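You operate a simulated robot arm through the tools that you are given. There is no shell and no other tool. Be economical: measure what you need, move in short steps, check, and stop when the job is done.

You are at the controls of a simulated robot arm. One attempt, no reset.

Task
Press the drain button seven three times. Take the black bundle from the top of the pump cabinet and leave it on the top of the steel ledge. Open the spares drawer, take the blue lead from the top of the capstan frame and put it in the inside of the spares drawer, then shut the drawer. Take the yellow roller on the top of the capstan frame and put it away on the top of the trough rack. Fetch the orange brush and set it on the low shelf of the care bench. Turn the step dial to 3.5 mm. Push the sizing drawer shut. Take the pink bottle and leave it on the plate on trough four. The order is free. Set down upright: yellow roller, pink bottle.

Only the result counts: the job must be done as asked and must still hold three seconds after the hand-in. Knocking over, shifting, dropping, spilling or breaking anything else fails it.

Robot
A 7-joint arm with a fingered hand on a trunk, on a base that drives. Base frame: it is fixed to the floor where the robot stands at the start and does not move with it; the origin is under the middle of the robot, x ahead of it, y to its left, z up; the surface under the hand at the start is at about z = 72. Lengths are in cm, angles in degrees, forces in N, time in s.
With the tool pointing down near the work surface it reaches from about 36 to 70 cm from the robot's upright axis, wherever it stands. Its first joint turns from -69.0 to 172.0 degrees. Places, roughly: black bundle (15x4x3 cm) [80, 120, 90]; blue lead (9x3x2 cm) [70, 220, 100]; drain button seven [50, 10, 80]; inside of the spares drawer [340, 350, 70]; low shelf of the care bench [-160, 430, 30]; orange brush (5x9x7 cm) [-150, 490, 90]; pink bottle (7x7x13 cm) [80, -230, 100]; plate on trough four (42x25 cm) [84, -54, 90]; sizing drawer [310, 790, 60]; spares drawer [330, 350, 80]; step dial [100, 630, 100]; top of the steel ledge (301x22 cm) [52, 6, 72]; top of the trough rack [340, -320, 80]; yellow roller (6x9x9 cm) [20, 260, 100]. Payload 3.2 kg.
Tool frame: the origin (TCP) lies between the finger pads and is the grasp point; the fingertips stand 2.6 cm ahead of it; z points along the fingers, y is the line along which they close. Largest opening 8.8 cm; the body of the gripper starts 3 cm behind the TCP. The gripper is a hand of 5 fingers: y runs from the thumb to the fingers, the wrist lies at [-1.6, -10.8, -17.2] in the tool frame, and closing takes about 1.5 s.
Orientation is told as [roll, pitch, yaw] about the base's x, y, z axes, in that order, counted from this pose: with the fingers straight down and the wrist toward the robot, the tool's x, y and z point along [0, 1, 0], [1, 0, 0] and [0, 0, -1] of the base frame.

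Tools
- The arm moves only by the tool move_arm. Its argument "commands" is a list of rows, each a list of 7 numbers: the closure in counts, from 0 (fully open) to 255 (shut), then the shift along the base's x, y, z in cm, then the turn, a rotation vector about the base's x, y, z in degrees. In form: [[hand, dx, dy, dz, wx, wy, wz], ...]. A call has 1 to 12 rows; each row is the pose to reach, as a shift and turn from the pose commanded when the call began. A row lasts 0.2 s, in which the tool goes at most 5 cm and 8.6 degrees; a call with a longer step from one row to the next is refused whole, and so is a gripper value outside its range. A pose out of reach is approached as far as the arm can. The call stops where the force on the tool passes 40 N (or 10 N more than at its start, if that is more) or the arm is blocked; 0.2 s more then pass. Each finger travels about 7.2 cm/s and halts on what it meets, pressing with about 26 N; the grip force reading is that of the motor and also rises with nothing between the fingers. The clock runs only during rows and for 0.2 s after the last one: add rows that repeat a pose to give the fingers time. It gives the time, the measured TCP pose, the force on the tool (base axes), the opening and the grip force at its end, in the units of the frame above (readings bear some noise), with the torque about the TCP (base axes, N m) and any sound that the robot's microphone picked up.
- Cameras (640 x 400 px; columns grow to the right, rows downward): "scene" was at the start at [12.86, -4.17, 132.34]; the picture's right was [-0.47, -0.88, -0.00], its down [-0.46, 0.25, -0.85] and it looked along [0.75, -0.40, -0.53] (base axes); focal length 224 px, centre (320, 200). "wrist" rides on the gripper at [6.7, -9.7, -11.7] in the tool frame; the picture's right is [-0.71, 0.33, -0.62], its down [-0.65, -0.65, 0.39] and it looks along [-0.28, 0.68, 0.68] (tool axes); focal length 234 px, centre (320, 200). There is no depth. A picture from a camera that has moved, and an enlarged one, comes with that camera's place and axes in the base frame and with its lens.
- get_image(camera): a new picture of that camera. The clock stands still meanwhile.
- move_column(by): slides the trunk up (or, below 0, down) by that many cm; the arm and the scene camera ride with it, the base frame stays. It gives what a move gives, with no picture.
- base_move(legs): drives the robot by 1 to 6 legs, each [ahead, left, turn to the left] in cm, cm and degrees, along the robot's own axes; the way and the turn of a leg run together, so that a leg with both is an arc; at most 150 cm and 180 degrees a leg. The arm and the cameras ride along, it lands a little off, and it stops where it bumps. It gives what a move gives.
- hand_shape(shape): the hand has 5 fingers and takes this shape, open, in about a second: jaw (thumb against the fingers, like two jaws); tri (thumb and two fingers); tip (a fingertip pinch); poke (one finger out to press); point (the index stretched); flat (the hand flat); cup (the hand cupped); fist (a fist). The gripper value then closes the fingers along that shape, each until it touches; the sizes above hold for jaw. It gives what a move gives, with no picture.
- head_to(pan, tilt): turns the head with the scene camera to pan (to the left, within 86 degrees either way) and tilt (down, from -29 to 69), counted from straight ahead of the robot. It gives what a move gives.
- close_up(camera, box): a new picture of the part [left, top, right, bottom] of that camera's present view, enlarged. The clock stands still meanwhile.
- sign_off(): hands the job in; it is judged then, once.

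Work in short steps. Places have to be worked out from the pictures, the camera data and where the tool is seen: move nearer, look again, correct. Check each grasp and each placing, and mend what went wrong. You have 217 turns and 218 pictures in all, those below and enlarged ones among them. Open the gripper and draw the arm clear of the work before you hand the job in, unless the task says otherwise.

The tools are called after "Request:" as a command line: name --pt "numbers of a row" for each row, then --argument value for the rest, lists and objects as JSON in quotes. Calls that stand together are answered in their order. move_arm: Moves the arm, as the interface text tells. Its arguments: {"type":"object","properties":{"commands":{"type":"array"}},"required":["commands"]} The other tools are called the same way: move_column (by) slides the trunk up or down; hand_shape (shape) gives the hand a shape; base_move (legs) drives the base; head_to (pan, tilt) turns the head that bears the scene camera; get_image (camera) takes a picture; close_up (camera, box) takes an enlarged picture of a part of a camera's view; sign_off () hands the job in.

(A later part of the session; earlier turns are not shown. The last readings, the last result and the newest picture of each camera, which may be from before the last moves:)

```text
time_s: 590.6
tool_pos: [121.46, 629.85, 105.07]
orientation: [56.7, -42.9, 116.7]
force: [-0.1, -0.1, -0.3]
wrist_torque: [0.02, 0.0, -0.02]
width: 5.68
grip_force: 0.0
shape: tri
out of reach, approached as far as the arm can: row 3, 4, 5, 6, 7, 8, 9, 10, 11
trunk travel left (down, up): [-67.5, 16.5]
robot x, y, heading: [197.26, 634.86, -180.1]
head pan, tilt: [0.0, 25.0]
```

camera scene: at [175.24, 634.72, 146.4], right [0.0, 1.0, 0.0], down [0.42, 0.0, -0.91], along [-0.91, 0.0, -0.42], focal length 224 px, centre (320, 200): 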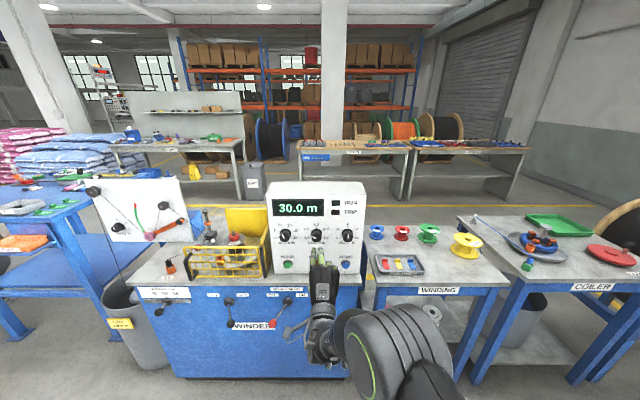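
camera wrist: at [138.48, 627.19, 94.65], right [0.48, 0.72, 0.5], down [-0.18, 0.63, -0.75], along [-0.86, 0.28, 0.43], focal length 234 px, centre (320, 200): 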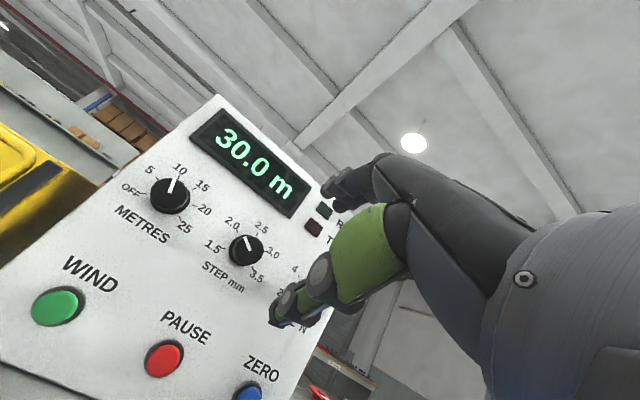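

The arm is near full stretch there. I bring the base 7 cm closer and re-test the sweep.

Request:
base_move --legs '[[8, 0, 0]]'

Request:
move_arm --pt "90 3 1 -2 0 0 0" --pt "90 6 2 -4 0 0 0" --pt "90 8 3.7 -6.4 0 0 0" --pt "90 8 3.7 -6.4 0 0 0"

Request:
move_arm --pt "90 0 0 0 -8 0 0" --pt "90 0 0 0 -16 0 0" --pt "90 0 0 0 -24 0 0" --pt "90 0 0 0 -32 0 0" --pt "90 0 0 0 -40 0 0" --pt "90 0 0 0 -48 0 0" --pt "90 0 0 0 -56 0 0" --pt "90 0 0 0 -64 0 0" --pt "90 0 0 0 -70 0 0" --pt "90 0 0 0 -70 0 0"

```text
time_s: 591.6
tool_pos: [113.48, 630.16, 104.96]
orientation: [56.7, -42.8, 116.7]
force: [0.0, -0.1, 0.0]
wrist_torque: [0.01, -0.01, 0.0]
width: 5.72
grip_force: 0.2
shape: tri
trunk travel left (down, up): [-67.5, 16.5]
robot x, y, heading: [189.65, 634.78, 179.6]
head pan, tilt: [0.0, 25.0]
```

```text
time_s: 592.6
tool_pos: [121.79, 633.55, 98.71]
orientation: [56.9, -42.7, 116.5]
force: [1.0, -0.9, -0.4]
wrist_torque: [0.0, -0.04, -0.04]
width: 5.71
grip_force: 0.0
shape: tri
trunk travel left (down, up): [-67.5, 16.5]
robot x, y, heading: [189.58, 634.67, 179.9]
head pan, tilt: [0.0, 25.0]
```

```text
time_s: 594.8
tool_pos: [119.02, 635.87, 103.93]
orientation: [81.0, 23.1, 111.1]
force: [-0.7, 0.3, 0.2]
wrist_torque: [0.0, 0.02, -0.01]
width: 5.68
grip_force: 0.0
shape: tri
out of reach, approached as far as the arm can: row 5, 6, 7, 8, 9, 10
trunk travel left (down, up): [-67.5, 16.5]
robot x, y, heading: [189.63, 634.76, 179.7]
head pan, tilt: [0.0, 25.0]
```

Rotating back counter-clockwise through upright to find the full usable span at this distance.

Request:
move_arm --pt "90 0.5 -0.5 -1 8.5 0 0" --pt "90 1 -1 -2 17 0 0" --pt "90 1.5 -1.4 -3 25.5 0 0" --pt "90 2 -1.8 -4 34 0 0" --pt "90 2.5 -2.1 -5 42.5 0 0" --pt "90 2.8 -2.3 -5.2 51 0 0" --pt "90 2.8 -2.3 -5.2 59.5 0 0" --pt "90 2.8 -2.3 -5.2 68 0 0" --pt "90 2.8 -2.3 -5.2 70 0 0" --pt "90 2.8 -2.3 -5.2 70 0 0"

Request:
move_arm --pt "90 0 0 0 8 0 0" --pt "90 0 0 0 16 0 0" --pt "90 0 0 0 24 0 0" --pt "90 0 0 0 32 0 0" --pt "90 0 0 0 40 0 0" --pt "90 0 0 0 48 0 0" --pt "90 0 0 0 56 0 0" --pt "90 0 0 0 64 0 0" --pt "90 0 0 0 64 0 0"

```text
time_s: 597.0
tool_pos: [121.7, 633.51, 98.48]
orientation: [53.7, -42.4, 116.8]
force: [-0.8, 0.8, 0.8]
wrist_torque: [0.02, 0.0, -0.01]
width: 5.68
grip_force: 0.1
shape: tri
trunk travel left (down, up): [-67.5, 16.5]
robot x, y, heading: [189.06, 634.49, 180.3]
head pan, tilt: [0.0, 25.0]
```

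```text
time_s: 599.0
tool_pos: [121.66, 633.61, 98.51]
orientation: [-64.7, -62.6, -136.2]
force: [0.0, 0.0, -0.4]
wrist_torque: [0.03, -0.02, 0.0]
width: 5.69
grip_force: 0.1
shape: tri
trunk travel left (down, up): [-67.5, 16.5]
robot x, y, heading: [189.62, 634.47, 180.0]
head pan, tilt: [0.0, 25.0]
```

The full span −20°…+76° works now. With the hand at −20°, I advance toward the knob and check alignment before closing.

Request:
move_arm --pt "60 -4 -0.2 0.1 0 0 0" --pt "60 -8 -0.4 0.2 0 0 0" --pt "60 -12 -0.6 0.2 0 0 0" --pt "60 -13 -0.6 0.2 0 0 0"

Request:
close_up --camera "scene" --box '[270, 200, 370, 280]'

Request:
get_image --camera "wrist"

```text
time_s: 600.0
tool_pos: [112.12, 633.89, 98.99]
orientation: [-64.6, -62.6, -136.3]
force: [-0.4, 0.3, 0.2]
wrist_torque: [0.03, -0.01, -0.03]
width: 6.73
grip_force: 0.2
shape: tri
out of reach, approached as far as the arm can: row 3, 4
trunk travel left (down, up): [-67.5, 16.5]
robot x, y, heading: [189.77, 634.82, 180.0]
head pan, tilt: [0.0, 25.0]
```

```text
5.00 times, centred on (320, 240) of scene
camera zoom: at [175.1, 634.73, 138.4], right [0.0, 1.0, 0.0], down [0.42, 0.0, -0.91], along [-0.91, 0.0, -0.42], focal length 1119 px, centre (320, 0)
```

zoom: 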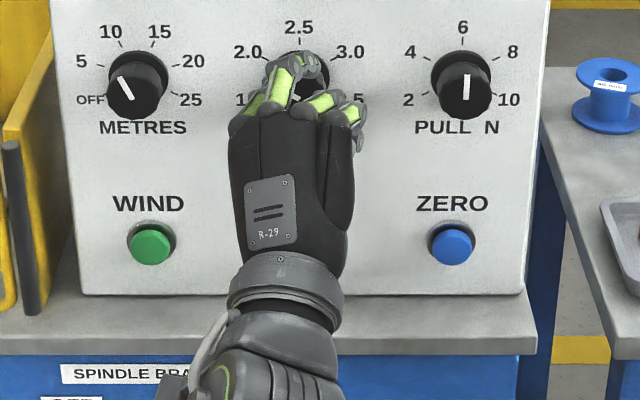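

```text
29 pictures are left
camera wrist: at [124.14, 626.61, 89.84], right [0.65, 0.26, 0.71], down [0.05, 0.92, -0.39], along [-0.76, 0.29, 0.59], focal length 234 px, centre (320, 200)
```

wrist: 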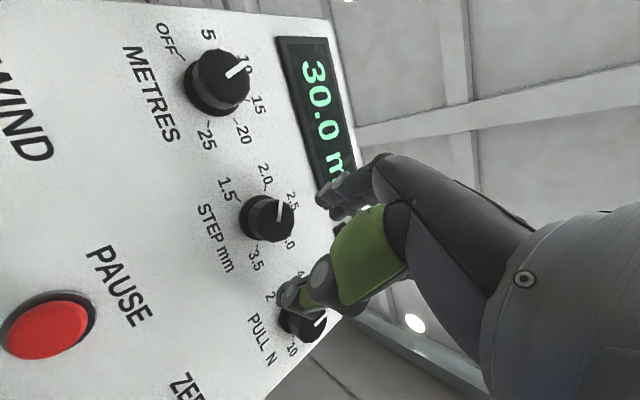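

Reach runs out at that distance, so I return the arm and advance with the base instead, then fine-adjust onto the knob.

Request:
move_arm --pt "60 4 -0.4 -0.1 0 0 0" --pt "60 8 -0.8 -0.3 0 0 0" --pt "60 9.5 -0.8 -0.3 0 0 0" --pt "60 9.5 -0.8 -0.3 0 0 0"

Request:
base_move --legs '[[12, 0, 0]]'

```text
time_s: 601.0
tool_pos: [121.66, 632.96, 98.71]
orientation: [-64.6, -62.8, -136.4]
force: [0.2, 0.8, 0.1]
wrist_torque: [-0.04, -0.03, 0.02]
width: 6.74
grip_force: 0.1
shape: tri
trunk travel left (down, up): [-67.5, 16.5]
robot x, y, heading: [189.5, 634.44, 179.8]
head pan, tilt: [0.0, 25.0]
```

```text
time_s: 602.3
tool_pos: [109.53, 632.69, 98.73]
orientation: [-64.5, -62.7, -136.4]
force: [-0.1, 0.1, -0.2]
wrist_torque: [-0.02, 0.01, 0.01]
width: 6.7
grip_force: 0.0
shape: tri
trunk travel left (down, up): [-67.5, 16.5]
robot x, y, heading: [177.71, 634.98, -179.7]
head pan, tilt: [0.0, 25.0]
```

Advancing the last 3.7 cm around the knob and closing.

Request:
move_arm --pt "60 -1.5 0.3 0 0 0 0" --pt "60 -3 0.3 0 0 0 0" --pt "60 -3.7 0.3 0 0 0 0" --pt "110 -3.7 0.3 0 0 0 0" --pt "160 -3.7 0.3 0 0 0 0" --pt "220 -3.7 0.3 0 0 0 0" --pt "255 -3.7 0.3 0 0 0 0" --pt "255 -3.7 0.3 0 0 0 0"

Request:
close_up --camera "wrist" --box '[200, 140, 400, 320]'

```text
time_s: 604.1
tool_pos: [106.6, 633.06, 99.26]
orientation: [-65.2, -63.0, -135.7]
force: [30.1, -3.7, -0.6]
wrist_torque: [0.02, 0.98, 0.81]
width: 2.54
grip_force: 25.5
shape: tri
trunk travel left (down, up): [-67.5, 16.5]
robot x, y, heading: [177.42, 634.69, -179.9]
head pan, tilt: [0.0, 25.0]
```

```text
2.22 times, centred on (300, 230) of wrist
camera zoom: at [118.47, 625.77, 90.07], right [0.66, 0.26, 0.71], down [0.05, 0.92, -0.39], along [-0.75, 0.29, 0.59], focal length 520 px, centre (364, 133)
```

zoom: 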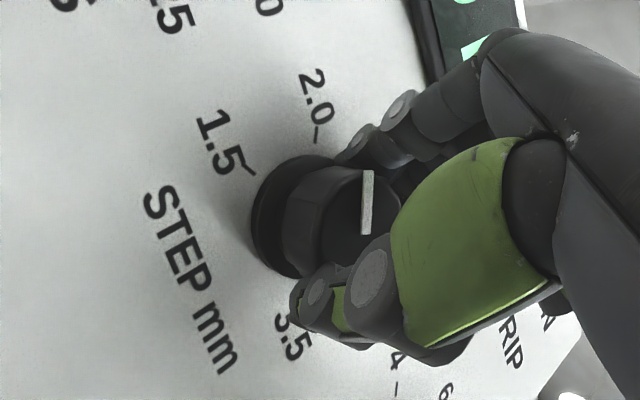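

Knob gripped. Relieving the axial push and turning clockwise 92°.

Request:
move_arm --pt "255 0.4 0 0 -7.7 0 0" --pt "255 0.5 0.1 0 -15.4 0 0" --pt "255 0.5 0.2 0.1 -23 0 0" --pt "255 0.5 0.3 0.1 -30.7 0 0" --pt "255 0.5 0.4 0.2 -38.4 0 0" --pt "255 0.5 0.5 0.2 -46 0 0" --pt "255 0.5 0.6 0.2 -53.8 0 0" --pt "255 0.5 0.7 0.3 -61.5 0 0" --pt "255 0.5 0.8 0.3 -69 0 0" --pt "255 0.5 0.9 0.3 -77 0 0" --pt "255 0.5 0.9 0.3 -84.6 0 0" --pt "255 0.5 0.9 0.3 -92 0 0"

Request:
close_up --camera "wrist" --box '[200, 140, 400, 320]'

```text
time_s: 606.7
tool_pos: [106.54, 633.98, 99.02]
orientation: [66.4, -16.4, 110.1]
force: [17.8, 3.9, -13.1]
wrist_torque: [0.27, 0.6, -1.0]
width: 2.39
grip_force: 26.0
shape: tri
trunk travel left (down, up): [-67.5, 16.5]
robot x, y, heading: [177.51, 634.39, -179.7]
head pan, tilt: [0.0, 25.0]
```

```text
2.22 times, centred on (300, 230) of wrist
camera zoom: at [118.53, 625.18, 106.55], right [0.65, 0.7, -0.29], down [0.05, -0.42, -0.9], along [-0.75, 0.58, -0.31], focal length 520 px, centre (364, 133)
```

zoom: 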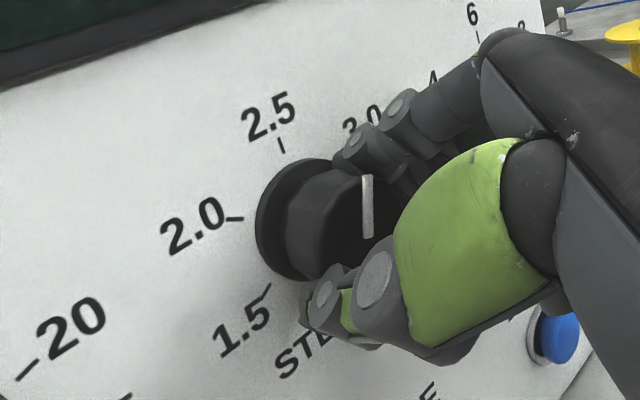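

The knob turned with the hand. Releasing, retreating, turning back 92°, and re-approaching.

Request:
move_arm --pt "180 0.3 0 0 0 0 0" --pt "100 0.3 0 0 0 0 0" --pt "60 0.3 0 0 0 0 0" --pt "60 0.5 0 0 0 0 0" --pt "60 3 0 0 0 0 0" --pt "60 5 0 0 0 0 0"

Request:
move_arm --pt "60 0 -0.1 0 7.7 0 0" --pt "60 0 -0.2 0 15.4 0 0" --pt "60 0 -0.3 0 23 0 0" --pt "60 0 -0.4 0 30.7 0 0" --pt "60 0 -0.5 0 38.4 0 0" --pt "60 0 -0.6 0 46 0 0" --pt "60 0 -0.7 0 53.8 0 0" --pt "60 0 -0.8 0 61.5 0 0" --pt "60 0 -0.9 -0.1 69 0 0" --pt "60 0 -0.9 -0.3 77 0 0" --pt "60 0 -0.9 -0.3 84.6 0 0" --pt "60 0 -0.9 -0.3 92 0 0"

Request:
close_up --camera "wrist" --box '[200, 140, 400, 320]'

```text
time_s: 608.1
tool_pos: [111.44, 633.88, 99.2]
orientation: [66.6, -16.6, 110.2]
force: [0.7, -0.4, -0.4]
wrist_torque: [0.01, -0.02, -0.01]
width: 6.7
grip_force: 0.0
shape: tri
trunk travel left (down, up): [-67.5, 16.5]
robot x, y, heading: [177.36, 634.71, -179.9]
head pan, tilt: [0.0, 25.0]
```

```text
time_s: 610.7
tool_pos: [111.31, 633.16, 98.85]
orientation: [-64.4, -62.7, -136.7]
force: [-0.3, 0.0, -0.3]
wrist_torque: [0.01, 0.02, -0.01]
width: 6.69
grip_force: 0.1
shape: tri
trunk travel left (down, up): [-67.5, 16.5]
robot x, y, heading: [177.4, 634.62, -179.8]
head pan, tilt: [0.0, 25.0]
```

```text
2.22 times, centred on (300, 230) of wrist
camera zoom: at [123.35, 625.97, 89.66], right [0.65, 0.26, 0.71], down [0.05, 0.92, -0.39], along [-0.76, 0.29, 0.59], focal length 520 px, centre (364, 133)
```

zoom: 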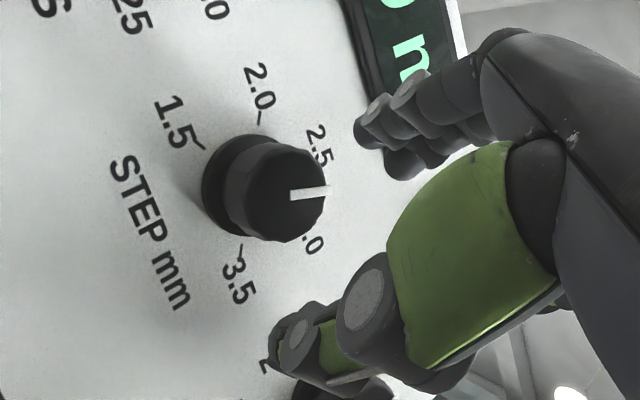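

The pointer is now at ≈2.75, as expected. Repeating: advance, grip, and turn another 92°.

Request:
move_arm --pt "60 -1.8 0 0.2 0 0 0" --pt "60 -3.6 0 0.2 0 0 0" --pt "60 -5 0 0.2 0 0 0" --pt "110 -5 0 0.2 0 0 0" --pt "160 -5 0 0.2 0 0 0" --pt "220 -5 0 0.2 0 0 0" --pt "255 -5 0 0.2 0 0 0" --pt "255 -5 0 0.2 0 0 0"

Request:
move_arm --pt "255 0.2 0 0 -7.7 0 0" --pt "255 0.3 0.1 0 -15.4 0 0" --pt "255 0.3 0.2 0.1 -23 0 0" --pt "255 0.3 0.3 0.1 -30.7 0 0" --pt "255 0.3 0.4 0.2 -38.4 0 0" --pt "255 0.3 0.5 0.2 -46 0 0" --pt "255 0.3 0.6 0.2 -53.8 0 0" --pt "255 0.3 0.7 0.3 -61.5 0 0" --pt "255 0.3 0.8 0.3 -69 0 0" --pt "255 0.3 0.9 0.3 -77 0 0" --pt "255 0.3 0.9 0.3 -84.6 0 0" --pt "255 0.3 0.9 0.3 -92 0 0"

Request:
move_arm --pt "180 0.3 0 0 0 0 0" --pt "100 0.3 0 0 0 0 0" --pt "60 0.3 0 0 0 0 0" --pt "60 0.5 0 0 0 0 0" --pt "60 3 0 0 0 0 0" --pt "60 6 0 0 0 0 0" --pt "60 9 0 0 0 0 0"

Request:
close_up --camera "wrist" --box '[160, 120, 360, 300]'

```text
time_s: 612.5
tool_pos: [106.69, 632.9, 99.12]
orientation: [-64.6, -62.8, -136.1]
force: [8.7, 0.2, -1.2]
wrist_torque: [0.03, 0.4, 0.25]
width: 3.16
grip_force: 26.0
shape: tri
trunk travel left (down, up): [-67.5, 16.5]
robot x, y, heading: [176.8, 634.73, -179.9]
head pan, tilt: [0.0, 25.0]
```

```text
time_s: 615.1
tool_pos: [106.7, 634.0, 98.96]
orientation: [66.3, -16.4, 110.2]
force: [6.6, -0.7, -13.5]
wrist_torque: [0.17, 0.16, -0.56]
width: 3.02
grip_force: 25.9
shape: tri
trunk travel left (down, up): [-67.5, 16.5]
robot x, y, heading: [177.45, 634.94, -180.2]
head pan, tilt: [0.0, 25.0]
```

```text
time_s: 616.7
tool_pos: [115.84, 633.89, 99.41]
orientation: [66.7, -16.5, 110.2]
force: [-0.1, 0.0, 0.6]
wrist_torque: [-0.02, 0.01, -0.02]
width: 6.69
grip_force: 0.0
shape: tri
trunk travel left (down, up): [-67.5, 16.5]
robot x, y, heading: [177.59, 634.75, -179.9]
head pan, tilt: [0.0, 25.0]
```

```text
2.22 times, centred on (260, 210) of wrist
camera zoom: at [127.77, 625.09, 106.9], right [0.65, 0.7, -0.29], down [0.05, -0.42, -0.91], along [-0.76, 0.58, -0.31], focal length 520 px, centre (453, 178)
```

zoom: 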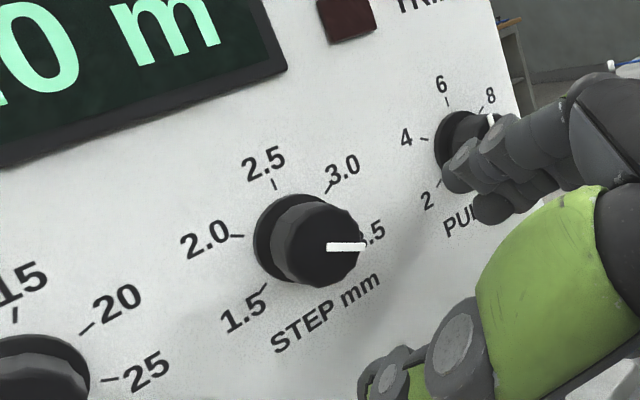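

Pointer is near 3.5, maybe a few degrees short. Checking from the head camera.

Request:
move_arm --pt "60 3 1 -3 0 0 0" --pt "60 5 2 -6 0 0 0"

Request:
close_up --camera "scene" --box '[285, 200, 355, 270]'

```text
time_s: 617.3
tool_pos: [119.85, 635.32, 96.03]
orientation: [65.4, -16.5, 110.3]
force: [-0.2, 1.0, -0.6]
wrist_torque: [0.02, 0.0, 0.03]
width: 6.71
grip_force: 0.1
shape: tri
out of reach, approached as far as the arm can: row 2
trunk travel left (down, up): [-67.5, 16.5]
robot x, y, heading: [177.49, 634.72, -180.0]
head pan, tilt: [0.0, 25.0]
```

```text
5.71 times, centred on (320, 235) of scene
camera zoom: at [163.13, 634.69, 138.41], right [0.0, 1.0, 0.0], down [0.42, 0.0, -0.91], along [-0.91, 0.0, -0.42], focal length 1279 px, centre (320, 0)
```

zoom: 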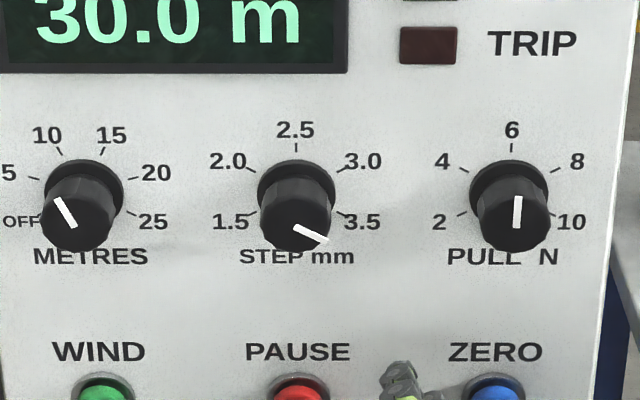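

The dial reads 3.5. Next the orange brush: I back off, restore the hand to pointing down, and drive round the row's end to the near aisle.

Request:
base_move --legs '[[-36, 0, 0]]'

Request:
move_arm --pt "30 0 0 0 8 0 0" --pt "0 0 0 0 16 0 0" --pt "0 0 0 0 24 0 0" --pt "0 0 0 0 32 0 0" --pt "0 0 0 0 40 0 0" --pt "0 0 0 0 48 0 0" --pt "0 0 0 0 56 0 0" --pt "0 0 0 0 64 0 0" --pt "0 0 0 0 72 0 0"

Request:
move_arm --pt "0 1.5 0 1 0 -8 0" --pt "0 3 0 2 0 -16 0" --pt "0 4.5 0 3 0 -24 0" --pt "0 6 0 5 0 -32 0" --pt "0 7.5 0 7 0 -40 0" --pt "0 9 0 9 0 -48 0" --pt "0 10.5 0 11 0 -56 0" --pt "0 12 0 13 0 -64 0" --pt "0 14 0 15 0 -72 0" --pt "0 14 0 18 0 -72 0"

Request:
hand_shape --shape "jaw"

Request:
base_move --legs '[[0, -150, 0], [0, -146, 0], [137, 0, 0], [137, 0, 0]]'

```text
time_s: 619.5
tool_pos: [155.22, 635.63, 96.09]
orientation: [65.6, -16.4, 110.1]
force: [0.4, -0.3, -0.3]
wrist_torque: [-0.02, 0.02, 0.02]
width: 6.68
grip_force: 0.0
shape: tri
trunk travel left (down, up): [-67.5, 16.5]
robot x, y, heading: [212.65, 634.53, 180.1]
head pan, tilt: [0.0, 25.0]
```

```text
time_s: 621.5
tool_pos: [155.24, 635.56, 95.87]
orientation: [-17.6, -70.8, 179.0]
force: [-0.3, -0.4, 0.1]
wrist_torque: [0.01, 0.0, -0.05]
width: 8.77
grip_force: 0.0
shape: tri
trunk travel left (down, up): [-67.5, 16.5]
robot x, y, heading: [212.3, 634.77, 179.9]
head pan, tilt: [0.0, 25.0]
```

```text
time_s: 623.8
tool_pos: [169.21, 635.44, 114.01]
orientation: [-18.5, 1.3, 179.6]
force: [0.1, 0.1, 0.0]
wrist_torque: [0.0, -0.01, -0.01]
width: 8.8
grip_force: 0.0
shape: tri
trunk travel left (down, up): [-67.5, 16.5]
robot x, y, heading: [212.71, 634.61, 179.9]
head pan, tilt: [0.0, 25.0]
```

```text
time_s: 624.6
tool_pos: [168.98, 635.36, 114.02]
orientation: [-18.5, 1.2, 179.5]
force: [-0.8, 0.3, -0.1]
wrist_torque: [0.02, 0.02, 0.0]
width: 8.79
grip_force: 0.0
shape: jaw
trunk travel left (down, up): [-67.5, 16.5]
robot x, y, heading: [212.81, 634.36, 180.0]
head pan, tilt: [0.0, 25.0]
```

```text
time_s: 652.0
tool_pos: [-104.93, 939.72, 113.95]
orientation: [-18.5, 1.2, 178.8]
force: [0.2, -0.1, 0.5]
wrist_torque: [0.03, -0.02, -0.03]
width: 8.78
grip_force: 0.1
shape: jaw
trunk travel left (down, up): [-67.5, 16.5]
robot x, y, heading: [-61.61, 938.37, 178.8]
head pan, tilt: [0.0, 25.0]
```

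Correcting the hand's roll and driving along the near aisle to y≈500.

Request:
move_arm --pt "0 0 0 0 -7 0 0" --pt "0 0 0 0 -14 0 0" --pt "0 0 0 0 -18.5 0 0"

Request:
base_move --legs '[[0, 150, 1.2], [0, 150, 0], [0, 145, 0]]'

Request:
head_to --pan 15 --tilt 28

Request:
get_image --camera "scene"

```text
time_s: 652.8
tool_pos: [-104.94, 939.63, 113.92]
orientation: [0.1, 1.5, 179.2]
force: [-0.5, 0.7, -0.5]
wrist_torque: [-0.01, 0.04, 0.02]
width: 8.82
grip_force: 0.1
shape: jaw
trunk travel left (down, up): [-67.5, 16.5]
robot x, y, heading: [-61.59, 938.04, 179.1]
head pan, tilt: [0.0, 25.0]
```

```text
time_s: 674.1
tool_pos: [-87.94, 491.52, 113.97]
orientation: [0.1, 1.5, -177.6]
force: [1.2, -0.1, 0.1]
wrist_torque: [0.02, -0.02, 0.01]
width: 8.78
grip_force: 0.1
shape: jaw
trunk travel left (down, up): [-67.5, 16.5]
robot x, y, heading: [-44.59, 492.55, -178.0]
head pan, tilt: [0.0, 25.0]
```

```text
time_s: 674.9
tool_pos: [-87.96, 491.57, 113.88]
orientation: [0.0, 1.4, -177.7]
force: [0.3, 0.0, -0.7]
wrist_torque: [0.02, 0.0, -0.02]
width: 8.8
grip_force: 0.0
shape: jaw
trunk travel left (down, up): [-67.5, 16.5]
robot x, y, heading: [-44.39, 492.41, -177.8]
head pan, tilt: [15.0, 28.0]
```

```text
23 pictures are left
camera scene: at [-58.19, 489.66, 137.93], right [-0.29, 0.96, 0.0], down [0.45, 0.14, -0.88], along [-0.84, -0.26, -0.47], focal length 224 px, centre (320, 200)
```

scene: 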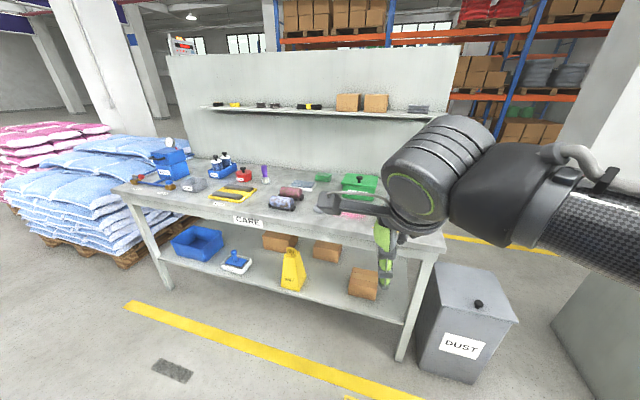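

Care bench ahead. The hand hides the brush spot; I move the hand right and up, straighten the heading, and look.

Request:
base_move --legs '[[0, 0, -2.2]]'

Request:
move_arm --pt "0 0 4 2 0 0 0" --pt "0 0 8 4 0 0 0" --pt "0 0 12 6 0 0 0" --pt "0 0 16 8 0 0 0"

Request:
close_up --camera "scene" --box '[200, 130, 440, 280]'

```text
time_s: 675.7
tool_pos: [-88.0, 493.22, 113.92]
orientation: [0.0, 1.5, -180.0]
force: [0.0, -0.8, 0.2]
wrist_torque: [0.02, -0.03, -0.01]
width: 8.8
grip_force: 0.0
shape: jaw
trunk travel left (down, up): [-67.5, 16.5]
robot x, y, heading: [-44.62, 492.54, 179.5]
head pan, tilt: [15.0, 28.0]
```

```text
time_s: 676.7
tool_pos: [-88.02, 509.56, 122.01]
orientation: [0.1, 1.5, -179.8]
force: [-0.3, 0.1, -0.1]
wrist_torque: [-0.02, 0.06, -0.01]
width: 8.8
grip_force: 0.1
shape: jaw
trunk travel left (down, up): [-67.5, 16.5]
robot x, y, heading: [-44.33, 492.74, 180.0]
head pan, tilt: [15.0, 28.0]
```

```text
2.67 times, centred on (320, 205) of scene
camera zoom: at [-58.26, 490.34, 137.93], right [-0.26, 0.97, 0.0], down [0.45, 0.12, -0.88], along [-0.85, -0.23, -0.47], focal length 597 px, centre (320, 187)
```

zoom: 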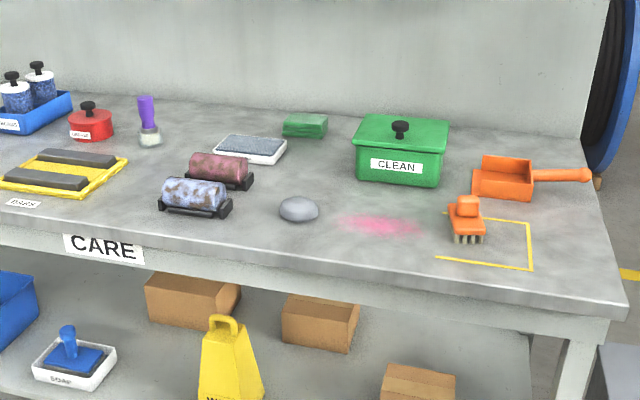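

Orange brush at ≈[−142, 492, 89] on the bench. Driving closer 38 cm and viewing it with the wrist camera.

Request:
base_move --legs '[[38, 0, 0]]'

Request:
move_arm --pt "0 0 -4 0 0 0 0" --pt "0 0 -8 0 0 0 0" --pt "0 0 -12 0 0 0 0" --pt "0 0 -16 -3 0 0 0"

Request:
get_image --camera "wrist"

```text
time_s: 679.1
tool_pos: [-125.89, 509.52, 122.18]
orientation: [0.0, 1.5, 180.1]
force: [-0.2, -0.2, 0.1]
wrist_torque: [0.04, -0.03, 0.0]
width: 8.78
grip_force: 0.0
shape: jaw
trunk travel left (down, up): [-67.5, 16.5]
robot x, y, heading: [-82.15, 492.73, 179.9]
head pan, tilt: [15.0, 28.0]
```

```text
time_s: 680.1
tool_pos: [-125.69, 493.19, 119.02]
orientation: [0.0, 1.5, 179.8]
force: [-0.3, 0.6, -0.5]
wrist_torque: [0.0, -0.03, 0.02]
width: 8.77
grip_force: 0.1
shape: jaw
trunk travel left (down, up): [-67.5, 16.5]
robot x, y, heading: [-82.25, 492.89, 179.7]
head pan, tilt: [15.0, 28.0]
```

```text
21 pictures are left
camera wrist: at [-116.23, 486.5, 130.97], right [-0.35, 0.71, 0.61], down [0.66, 0.65, -0.37], along [-0.66, 0.28, -0.7], focal length 234 px, centre (320, 200)
```

wrist: 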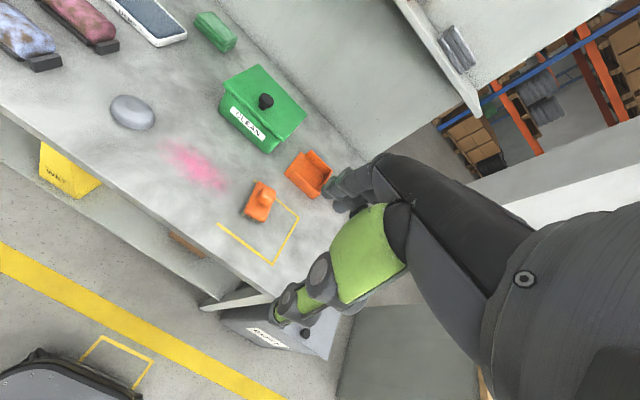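

The brush's long side runs along x, so I grip across its 5 cm width: moving in 11 cm and yawing the hand 90°.

Request:
base_move --legs '[[11, 0, 0]]'

Request:
move_arm --pt "0 0 0 0 0 0 8" --pt "0 0 0 0 0 0 16" --pt "0 0 0 0 0 0 24" --pt "0 0 0 0 0 0 32" --pt "0 0 0 0 0 0 40" --pt "0 0 0 0 0 0 48" --pt "0 0 0 0 0 0 56" --pt "0 0 0 0 0 0 64" --pt "0 0 0 0 0 0 72" --pt "0 0 0 0 0 0 80" --pt "0 0 0 0 0 0 87"

Request:
move_arm --pt "0 -3 -1 -3 0 0 0" --pt "0 -6 -1.6 -6 0 0 0" --pt "0 -6.4 -1.6 -10 0 0 0" --pt "0 -6.4 -1.6 -14 0 0 0" --pt "0 -6.4 -1.6 -18 0 0 0" --pt "0 -6.4 -1.6 -18 0 0 0"

Request:
get_image --camera "wrist"

Request:
close_up --camera "scene" --box '[280, 160, 440, 280]'

```text
time_s: 681.2
tool_pos: [-136.32, 493.32, 119.09]
orientation: [-0.1, 1.5, 179.9]
force: [-0.4, 0.7, 0.2]
wrist_torque: [0.03, -0.03, 0.0]
width: 8.78
grip_force: 0.0
shape: jaw
trunk travel left (down, up): [-67.5, 16.5]
robot x, y, heading: [-93.27, 492.35, 179.8]
head pan, tilt: [15.0, 28.0]
```

```text
time_s: 683.6
tool_pos: [-136.33, 493.42, 119.01]
orientation: [0.0, 1.5, -92.9]
force: [0.4, -0.3, -0.4]
wrist_torque: [0.01, 0.02, -0.04]
width: 8.82
grip_force: 0.0
shape: jaw
trunk travel left (down, up): [-67.5, 16.5]
robot x, y, heading: [-93.07, 492.4, 179.7]
head pan, tilt: [15.0, 28.0]
```

```text
time_s: 685.0
tool_pos: [-142.79, 491.61, 101.19]
orientation: [0.0, 1.5, -93.1]
force: [-0.4, -0.1, -0.5]
wrist_torque: [0.01, 0.02, 0.03]
width: 8.78
grip_force: 0.1
shape: jaw
trunk travel left (down, up): [-67.5, 16.5]
robot x, y, heading: [-92.73, 492.35, 179.5]
head pan, tilt: [15.0, 28.0]
```

```text
20 pictures are left
camera wrist: at [-135.56, 500.76, 113.08], right [-0.73, -0.31, 0.61], down [-0.61, 0.7, -0.37], along [-0.31, -0.65, -0.7], focal length 234 px, centre (320, 200)
```

wrist: 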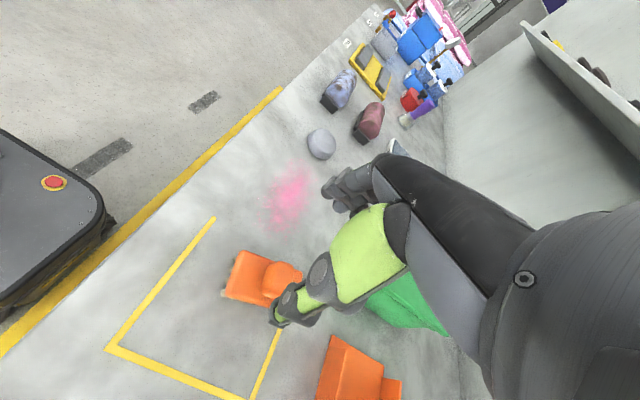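

```text
3.33 times, centred on (360, 220) of scene
camera zoom: at [-106.84, 490.35, 137.93], right [-0.25, 0.97, 0.0], down [0.45, 0.12, -0.88], along [-0.85, -0.22, -0.47], focal length 746 px, centre (187, 133)
```

zoom: 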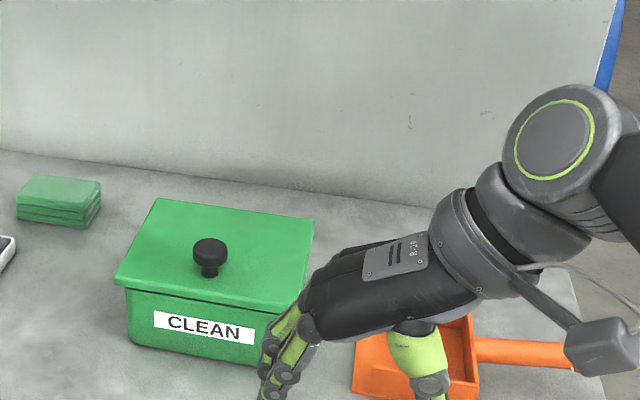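

Brush centre ≈[−143.6, 492.4]. Centring, descending to z≈91, then closing.

Request:
move_arm --pt "0 -0.6 0.8 -2 0 0 0" --pt "0 -0.6 0.8 -5 0 0 0" --pt "0 -0.6 0.8 -8 0 0 0" --pt "0 -0.6 0.8 -9.3 0 0 0" --pt "0 -0.6 0.8 -10.2 0 0 0"

Request:
close_up --camera "wrist" --box '[180, 140, 440, 340]'

```text
time_s: 686.2
tool_pos: [-143.35, 492.56, 90.98]
orientation: [0.1, 1.6, -93.2]
force: [-1.1, 0.5, -0.9]
wrist_torque: [-0.01, -0.04, 0.04]
width: 8.79
grip_force: 0.1
shape: jaw
trunk travel left (down, up): [-67.5, 16.5]
robot x, y, heading: [-92.94, 492.56, 179.5]
head pan, tilt: [15.0, 28.0]
```

```text
2.00 times, centred on (310, 240) of wrist
camera zoom: at [-136.19, 501.66, 102.78], right [-0.73, -0.31, 0.61], down [-0.61, 0.7, -0.37], along [-0.31, -0.65, -0.7], focal length 468 px, centre (340, 120)
```

zoom: 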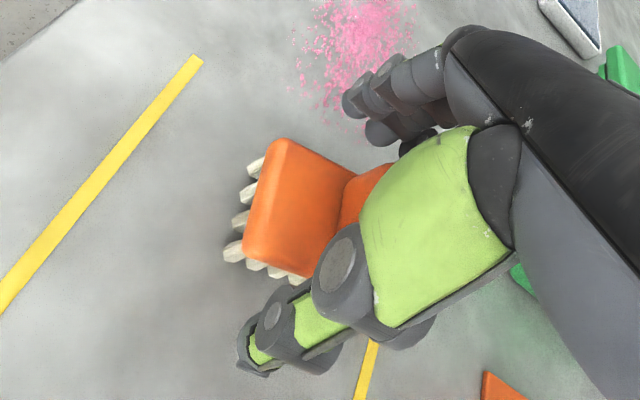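

Well straddled with no contact. Closing and lifting.

Request:
move_arm --pt "50 0 0 0 0 0 0" --pt "100 0 0 0 0 0 0" --pt "150 0 0 0 0 0 0" --pt "200 0 0 0 0 0 0" --pt "255 0 0 0 0 0 0" --pt "255 0 0 0 0 0 0" --pt "255 0 0 0 0 0 0"

Request:
move_arm --pt "255 0 0 1 0 0 0" --pt "255 0 0 3 0 0 0" --pt "255 0 0 6 0 0 0" --pt "255 0 0 10 0 0 0" --pt "255 0 0 14 0 0 0" --pt "255 0 0 18 0 0 0" --pt "255 0 0 18 0 0 0"

Request:
close_up --camera "wrist" --box '[180, 140, 440, 340]'

```text
time_s: 687.9
tool_pos: [-143.46, 492.56, 90.93]
orientation: [0.0, 1.6, -93.1]
force: [0.7, -0.3, -0.6]
wrist_torque: [-0.03, 0.02, 0.03]
width: 0.01
grip_force: 26.0
shape: jaw
trunk travel left (down, up): [-67.5, 16.5]
robot x, y, heading: [-92.71, 492.37, 179.5]
head pan, tilt: [15.0, 28.0]
```

```text
time_s: 689.5
tool_pos: [-143.37, 492.61, 109.05]
orientation: [0.2, 1.4, -93.1]
force: [-0.1, -0.8, 0.0]
wrist_torque: [-0.01, 0.02, 0.02]
width: 0.0
grip_force: 25.8
shape: jaw
trunk travel left (down, up): [-67.5, 16.5]
robot x, y, heading: [-93.0, 492.7, 179.5]
head pan, tilt: [15.0, 28.0]
```

```text
2.00 times, centred on (310, 240) of wrist
camera zoom: at [-136.11, 501.7, 120.92], right [-0.73, -0.31, 0.61], down [-0.61, 0.7, -0.37], along [-0.31, -0.65, -0.7], focal length 468 px, centre (340, 120)
```

zoom: 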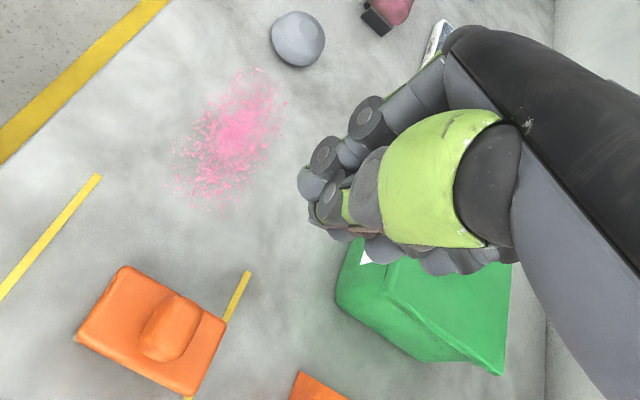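

Missed: the fingers closed above the low brush and nudged it. I take a head view to triangulate it again.

Request:
head_to --pan 0 --tilt 42

Request:
get_image --camera "scene"

```text
time_s: 690.2
tool_pos: [-143.25, 492.71, 108.91]
orientation: [0.0, 1.6, -93.2]
force: [-0.2, -0.1, -0.4]
wrist_torque: [-0.03, 0.01, 0.0]
width: 0.0
grip_force: 25.5
shape: jaw
trunk travel left (down, up): [-67.5, 16.5]
robot x, y, heading: [-92.99, 492.77, 179.7]
head pan, tilt: [0.0, 42.0]
```

```text
16 pictures are left
camera scene: at [-106.43, 492.71, 135.78], right [0.0, 1.0, 0.0], down [0.67, 0.0, -0.74], along [-0.74, 0.0, -0.67], focal length 224 px, centre (320, 200)
```

scene: 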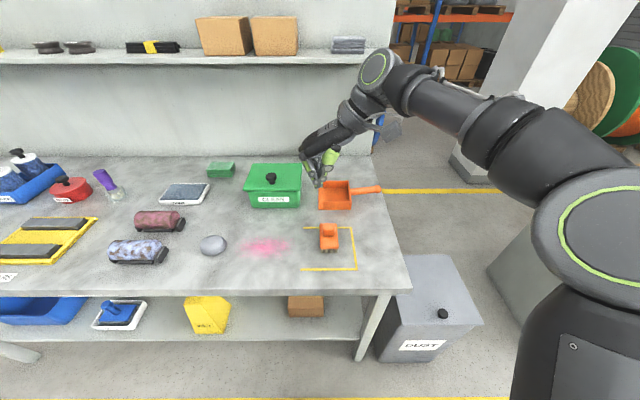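

Brush handle now ≈[−145.2, 495.1, 88]. Re-centring, opening, and descending lower this time until near the bench top.

Request:
move_arm --pt "150 -1 1.2 0 0 0 0" --pt "50 -1.9 2.4 -3 0 0 0" --pt "0 -1.9 2.4 -7 0 0 0" --pt "0 -1.9 2.4 -11 0 0 0" --pt "0 -1.9 2.4 -15 0 0 0" --pt "0 -1.9 2.4 -18.5 0 0 0" --pt "0 -1.9 2.4 -20.5 0 0 0" --pt "0 -1.9 2.4 -21.5 0 0 0" --pt "0 -1.9 2.4 -22.2 0 0 0" --pt "0 -1.9 2.4 -22.8 0 0 0" --pt "0 -1.9 2.4 -23.3 0 0 0"

Request:
close_up --camera "wrist" --box '[180, 140, 440, 340]'

```text
time_s: 692.4
tool_pos: [-145.6, 494.9, 87.64]
orientation: [-1.0, 0.4, -93.7]
force: [4.1, 4.2, 18.5]
wrist_torque: [-0.93, 0.16, 0.16]
width: 8.68
grip_force: 0.0
shape: jaw
trunk travel left (down, up): [-67.5, 16.5]
robot x, y, heading: [-93.0, 492.42, 179.4]
head pan, tilt: [0.0, 42.0]
stopped in row 10: the force on the tool passed its limit at 44 N (the readings are from after the stop); the commanded pose is now the measured one
```

```text
2.00 times, centred on (310, 240) of wrist
camera zoom: at [-138.04, 504.16, 99.2], right [-0.72, -0.29, 0.63], down [-0.61, 0.7, -0.37], along [-0.33, -0.65, -0.68], focal length 468 px, centre (340, 120)
```

zoom: 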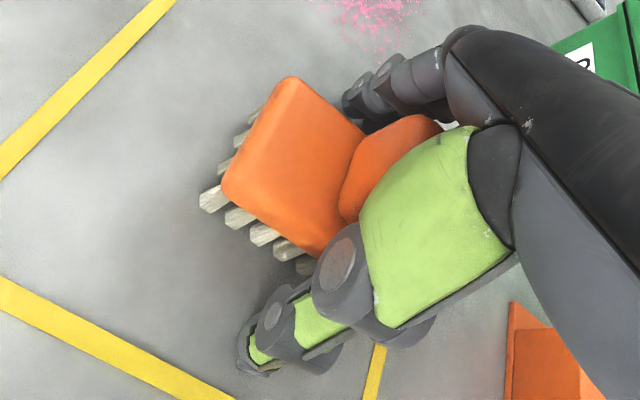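

Fingertips touch the bench on both sides of the brush. Easing 0.3 up and closing.

Request:
move_arm --pt "40 0 0 0.3 0 0 0" --pt "80 0 0 0.2 0 0 0" --pt "110 0 0 0.1 0 0 0" --pt "150 0 0 0.1 0 0 0" --pt "200 0 0 0.1 0 0 0" --pt "255 0 0 0.1 0 0 0" --pt "255 0 0 0.1 0 0 0" --pt "255 0 0 0.1 0 0 0"

Request:
close_up --camera "wrist" --box '[180, 140, 440, 340]'

```text
time_s: 694.2
tool_pos: [-145.42, 494.79, 87.66]
orientation: [-1.1, 0.6, -93.5]
force: [-0.5, -3.2, 29.8]
wrist_torque: [-0.6, 0.21, 0.0]
width: 5.24
grip_force: 25.6
shape: jaw
trunk travel left (down, up): [-67.5, 16.5]
robot x, y, heading: [-93.19, 492.59, 179.7]
head pan, tilt: [0.0, 42.0]
```

```text
2.00 times, centred on (310, 240) of wrist
camera zoom: at [-137.87, 503.96, 99.29], right [-0.71, -0.3, 0.63], down [-0.62, 0.7, -0.37], along [-0.33, -0.65, -0.68], focal length 468 px, centre (340, 120)
```

zoom: 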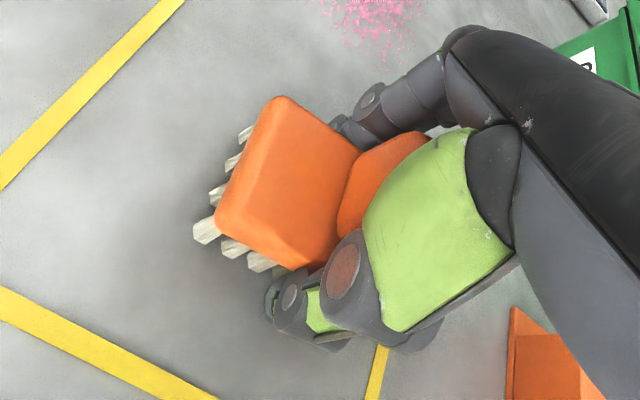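

Grip at 5.24 cm with 26 N: the brush block is held. Lifting and checking the hold.

Request:
move_arm --pt "255 0 0 0.8 0 0 0" --pt "255 0 0 2 0 0 0" --pt "255 0 0 4 0 0 0" --pt "255 0 0 7 0 0 0" --pt "255 0 0 11 0 0 0" --pt "255 0 0 15 0 0 0" --pt "255 0 0 18 0 0 0" --pt "255 0 0 18 0 0 0"

Request:
close_up --camera "wrist" --box '[180, 140, 440, 340]'

```text
time_s: 696.0
tool_pos: [-145.7, 494.97, 105.3]
orientation: [-0.5, 0.8, -93.5]
force: [0.0, -0.5, -1.1]
wrist_torque: [-0.03, 0.02, -0.03]
width: 4.71
grip_force: 26.0
shape: jaw
trunk travel left (down, up): [-67.5, 16.5]
robot x, y, heading: [-92.76, 492.34, 179.5]
head pan, tilt: [0.0, 42.0]
```

```text
2.00 times, centred on (310, 240) of wrist
camera zoom: at [-138.33, 504.09, 117.04], right [-0.72, -0.3, 0.63], down [-0.61, 0.7, -0.37], along [-0.33, -0.65, -0.69], focal length 468 px, centre (340, 120)
```

zoom: 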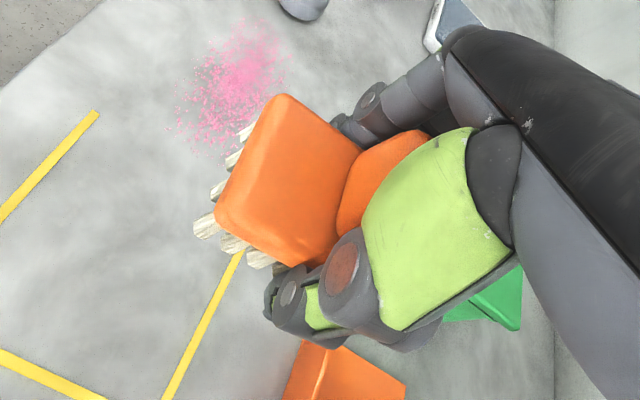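

Brush held. Backing out, lowering the column in front of the bench, and shifting to the free stretch of the low shelf near y≈466.

Request:
base_move --legs '[[-45, 0, 0], [0, 28, 0]]'

Request:
move_column --by -35

Request:
move_column --by -27

Request:
head_to --pan 0 --tilt 25

Request:
get_image --camera "scene"

```text
time_s: 700.2
tool_pos: [-101.4, 466.76, 105.32]
orientation: [-0.6, 0.9, -93.9]
force: [-0.3, -0.9, -0.7]
wrist_torque: [0.03, -0.01, -0.01]
width: 4.68
grip_force: 26.4
shape: jaw
trunk travel left (down, up): [-67.5, 16.5]
robot x, y, heading: [-48.9, 464.31, 179.3]
head pan, tilt: [0.0, 42.0]
```

```text
time_s: 703.6
tool_pos: [-101.3, 466.78, 70.28]
orientation: [-0.6, 0.9, -93.8]
force: [-0.6, 0.3, -0.8]
wrist_torque: [0.0, 0.01, 0.02]
width: 4.67
grip_force: 25.9
shape: jaw
trunk travel left (down, up): [-32.5, 51.5]
robot x, y, heading: [-48.39, 464.68, 179.4]
head pan, tilt: [0.0, 42.0]
```

```text
time_s: 706.4
tool_pos: [-101.3, 466.85, 43.26]
orientation: [-0.6, 1.0, -93.9]
force: [0.0, 0.0, -1.7]
wrist_torque: [-0.02, 0.01, -0.02]
width: 4.66
grip_force: 25.6
shape: jaw
trunk travel left (down, up): [-5.5, 78.5]
robot x, y, heading: [-48.48, 464.03, 179.4]
head pan, tilt: [0.0, 42.0]
```

```text
time_s: 707.2
tool_pos: [-101.53, 466.85, 43.2]
orientation: [-0.6, 0.9, -93.8]
force: [0.2, -0.5, -0.8]
wrist_torque: [-0.01, 0.01, -0.03]
width: 4.69
grip_force: 26.0
shape: jaw
trunk travel left (down, up): [-5.5, 78.5]
robot x, y, heading: [-48.37, 463.95, 179.3]
head pan, tilt: [0.0, 25.0]
```

```text
12 pictures are left
camera scene: at [-62.93, 464.46, 76.39], right [0.01, 1.0, 0.0], down [0.42, 0.0, -0.91], along [-0.91, 0.01, -0.42], focal length 224 px, centre (320, 200)
```

scene: 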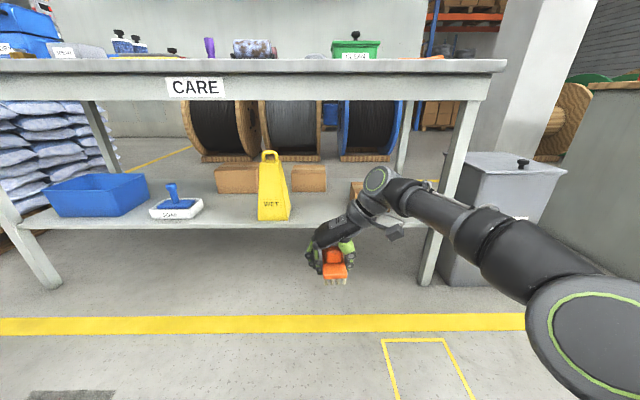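

The shelf stretch between the yellow sign (y≤453) and the box (y≥479) is free. Driving in 45 cm under the bench top.

Request:
base_move --legs '[[30, 0, 0.6]]'

Request:
base_move --legs '[[15, 0, 0]]'

Request:
get_image --camera "wrist"

```text
time_s: 709.3
tool_pos: [-131.62, 466.69, 43.28]
orientation: [-0.7, 1.0, -93.4]
force: [-0.8, -0.2, -1.4]
wrist_torque: [0.03, -0.02, -0.01]
width: 4.69
grip_force: 26.0
shape: jaw
trunk travel left (down, up): [-5.5, 78.5]
robot x, y, heading: [-78.52, 464.54, 180.1]
head pan, tilt: [0.0, 25.0]
```

```text
time_s: 710.6
tool_pos: [-146.39, 466.89, 43.28]
orientation: [-0.6, 0.9, -93.6]
force: [0.0, -0.4, -1.1]
wrist_torque: [-0.02, 0.02, -0.01]
width: 4.66
grip_force: 26.0
shape: jaw
trunk travel left (down, up): [-5.5, 78.5]
robot x, y, heading: [-93.68, 464.48, 179.6]
head pan, tilt: [0.0, 25.0]
```

```text
11 pictures are left
camera wrist: at [-138.98, 476.06, 55.0], right [-0.72, -0.3, 0.63], down [-0.61, 0.7, -0.37], along [-0.33, -0.65, -0.69], focal length 234 px, centre (320, 200)
```

wrist: 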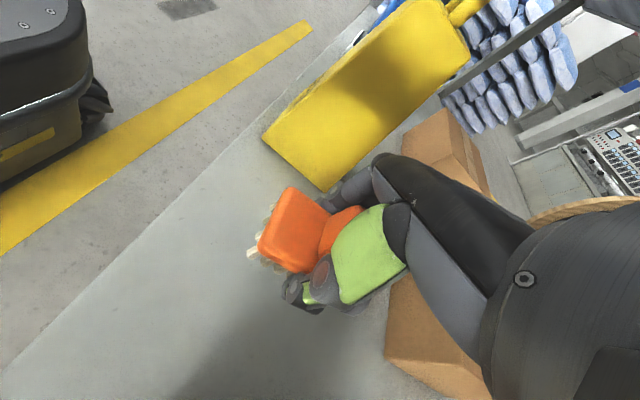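

Positioned with clearance on both sides. Lowering gently to the shelf.

Request:
move_arm --pt "255 -0.5 0 -3 0 0 0" --pt "255 -0.5 0 -6 0 0 0" --pt "255 -0.5 0 -8 0 0 0" --pt "255 -0.5 0 -9 0 0 0" --pt "255 -0.5 0 -9.6 0 0 0" --pt "255 -0.5 0 -10.2 0 0 0" --pt "255 -0.5 0 -10.8 0 0 0" --pt "255 -0.5 0 -11.3 0 0 0"

Request:
close_up --camera "wrist" --box '[180, 140, 440, 340]'

```text
time_s: 711.9
tool_pos: [-147.09, 466.68, 34.62]
orientation: [-1.6, 0.2, -94.0]
force: [3.2, 3.1, 17.6]
wrist_torque: [0.75, -0.16, -0.07]
width: 4.69
grip_force: 25.6
shape: jaw
trunk travel left (down, up): [-5.5, 78.5]
robot x, y, heading: [-93.52, 464.65, 179.7]
head pan, tilt: [0.0, 25.0]
stopped in row 6: the force on the tool passed its limit at 44 N (the readings are from after the stop); the commanded pose is now the measured one
```

```text
2.00 times, centred on (310, 240) of wrist
camera zoom: at [-139.39, 475.99, 46.17], right [-0.71, -0.28, 0.64], down [-0.61, 0.7, -0.37], along [-0.34, -0.66, -0.67], focal length 468 px, centre (340, 120)
```

zoom: 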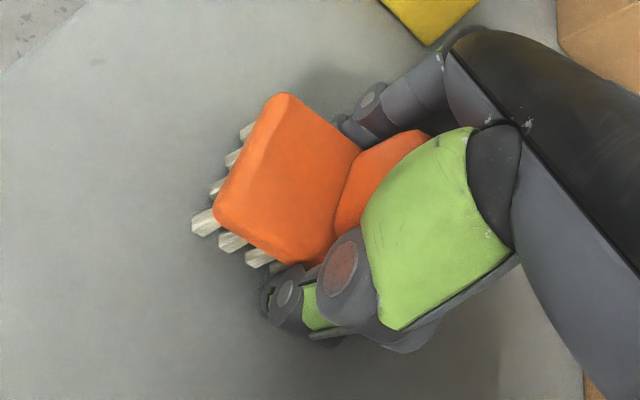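

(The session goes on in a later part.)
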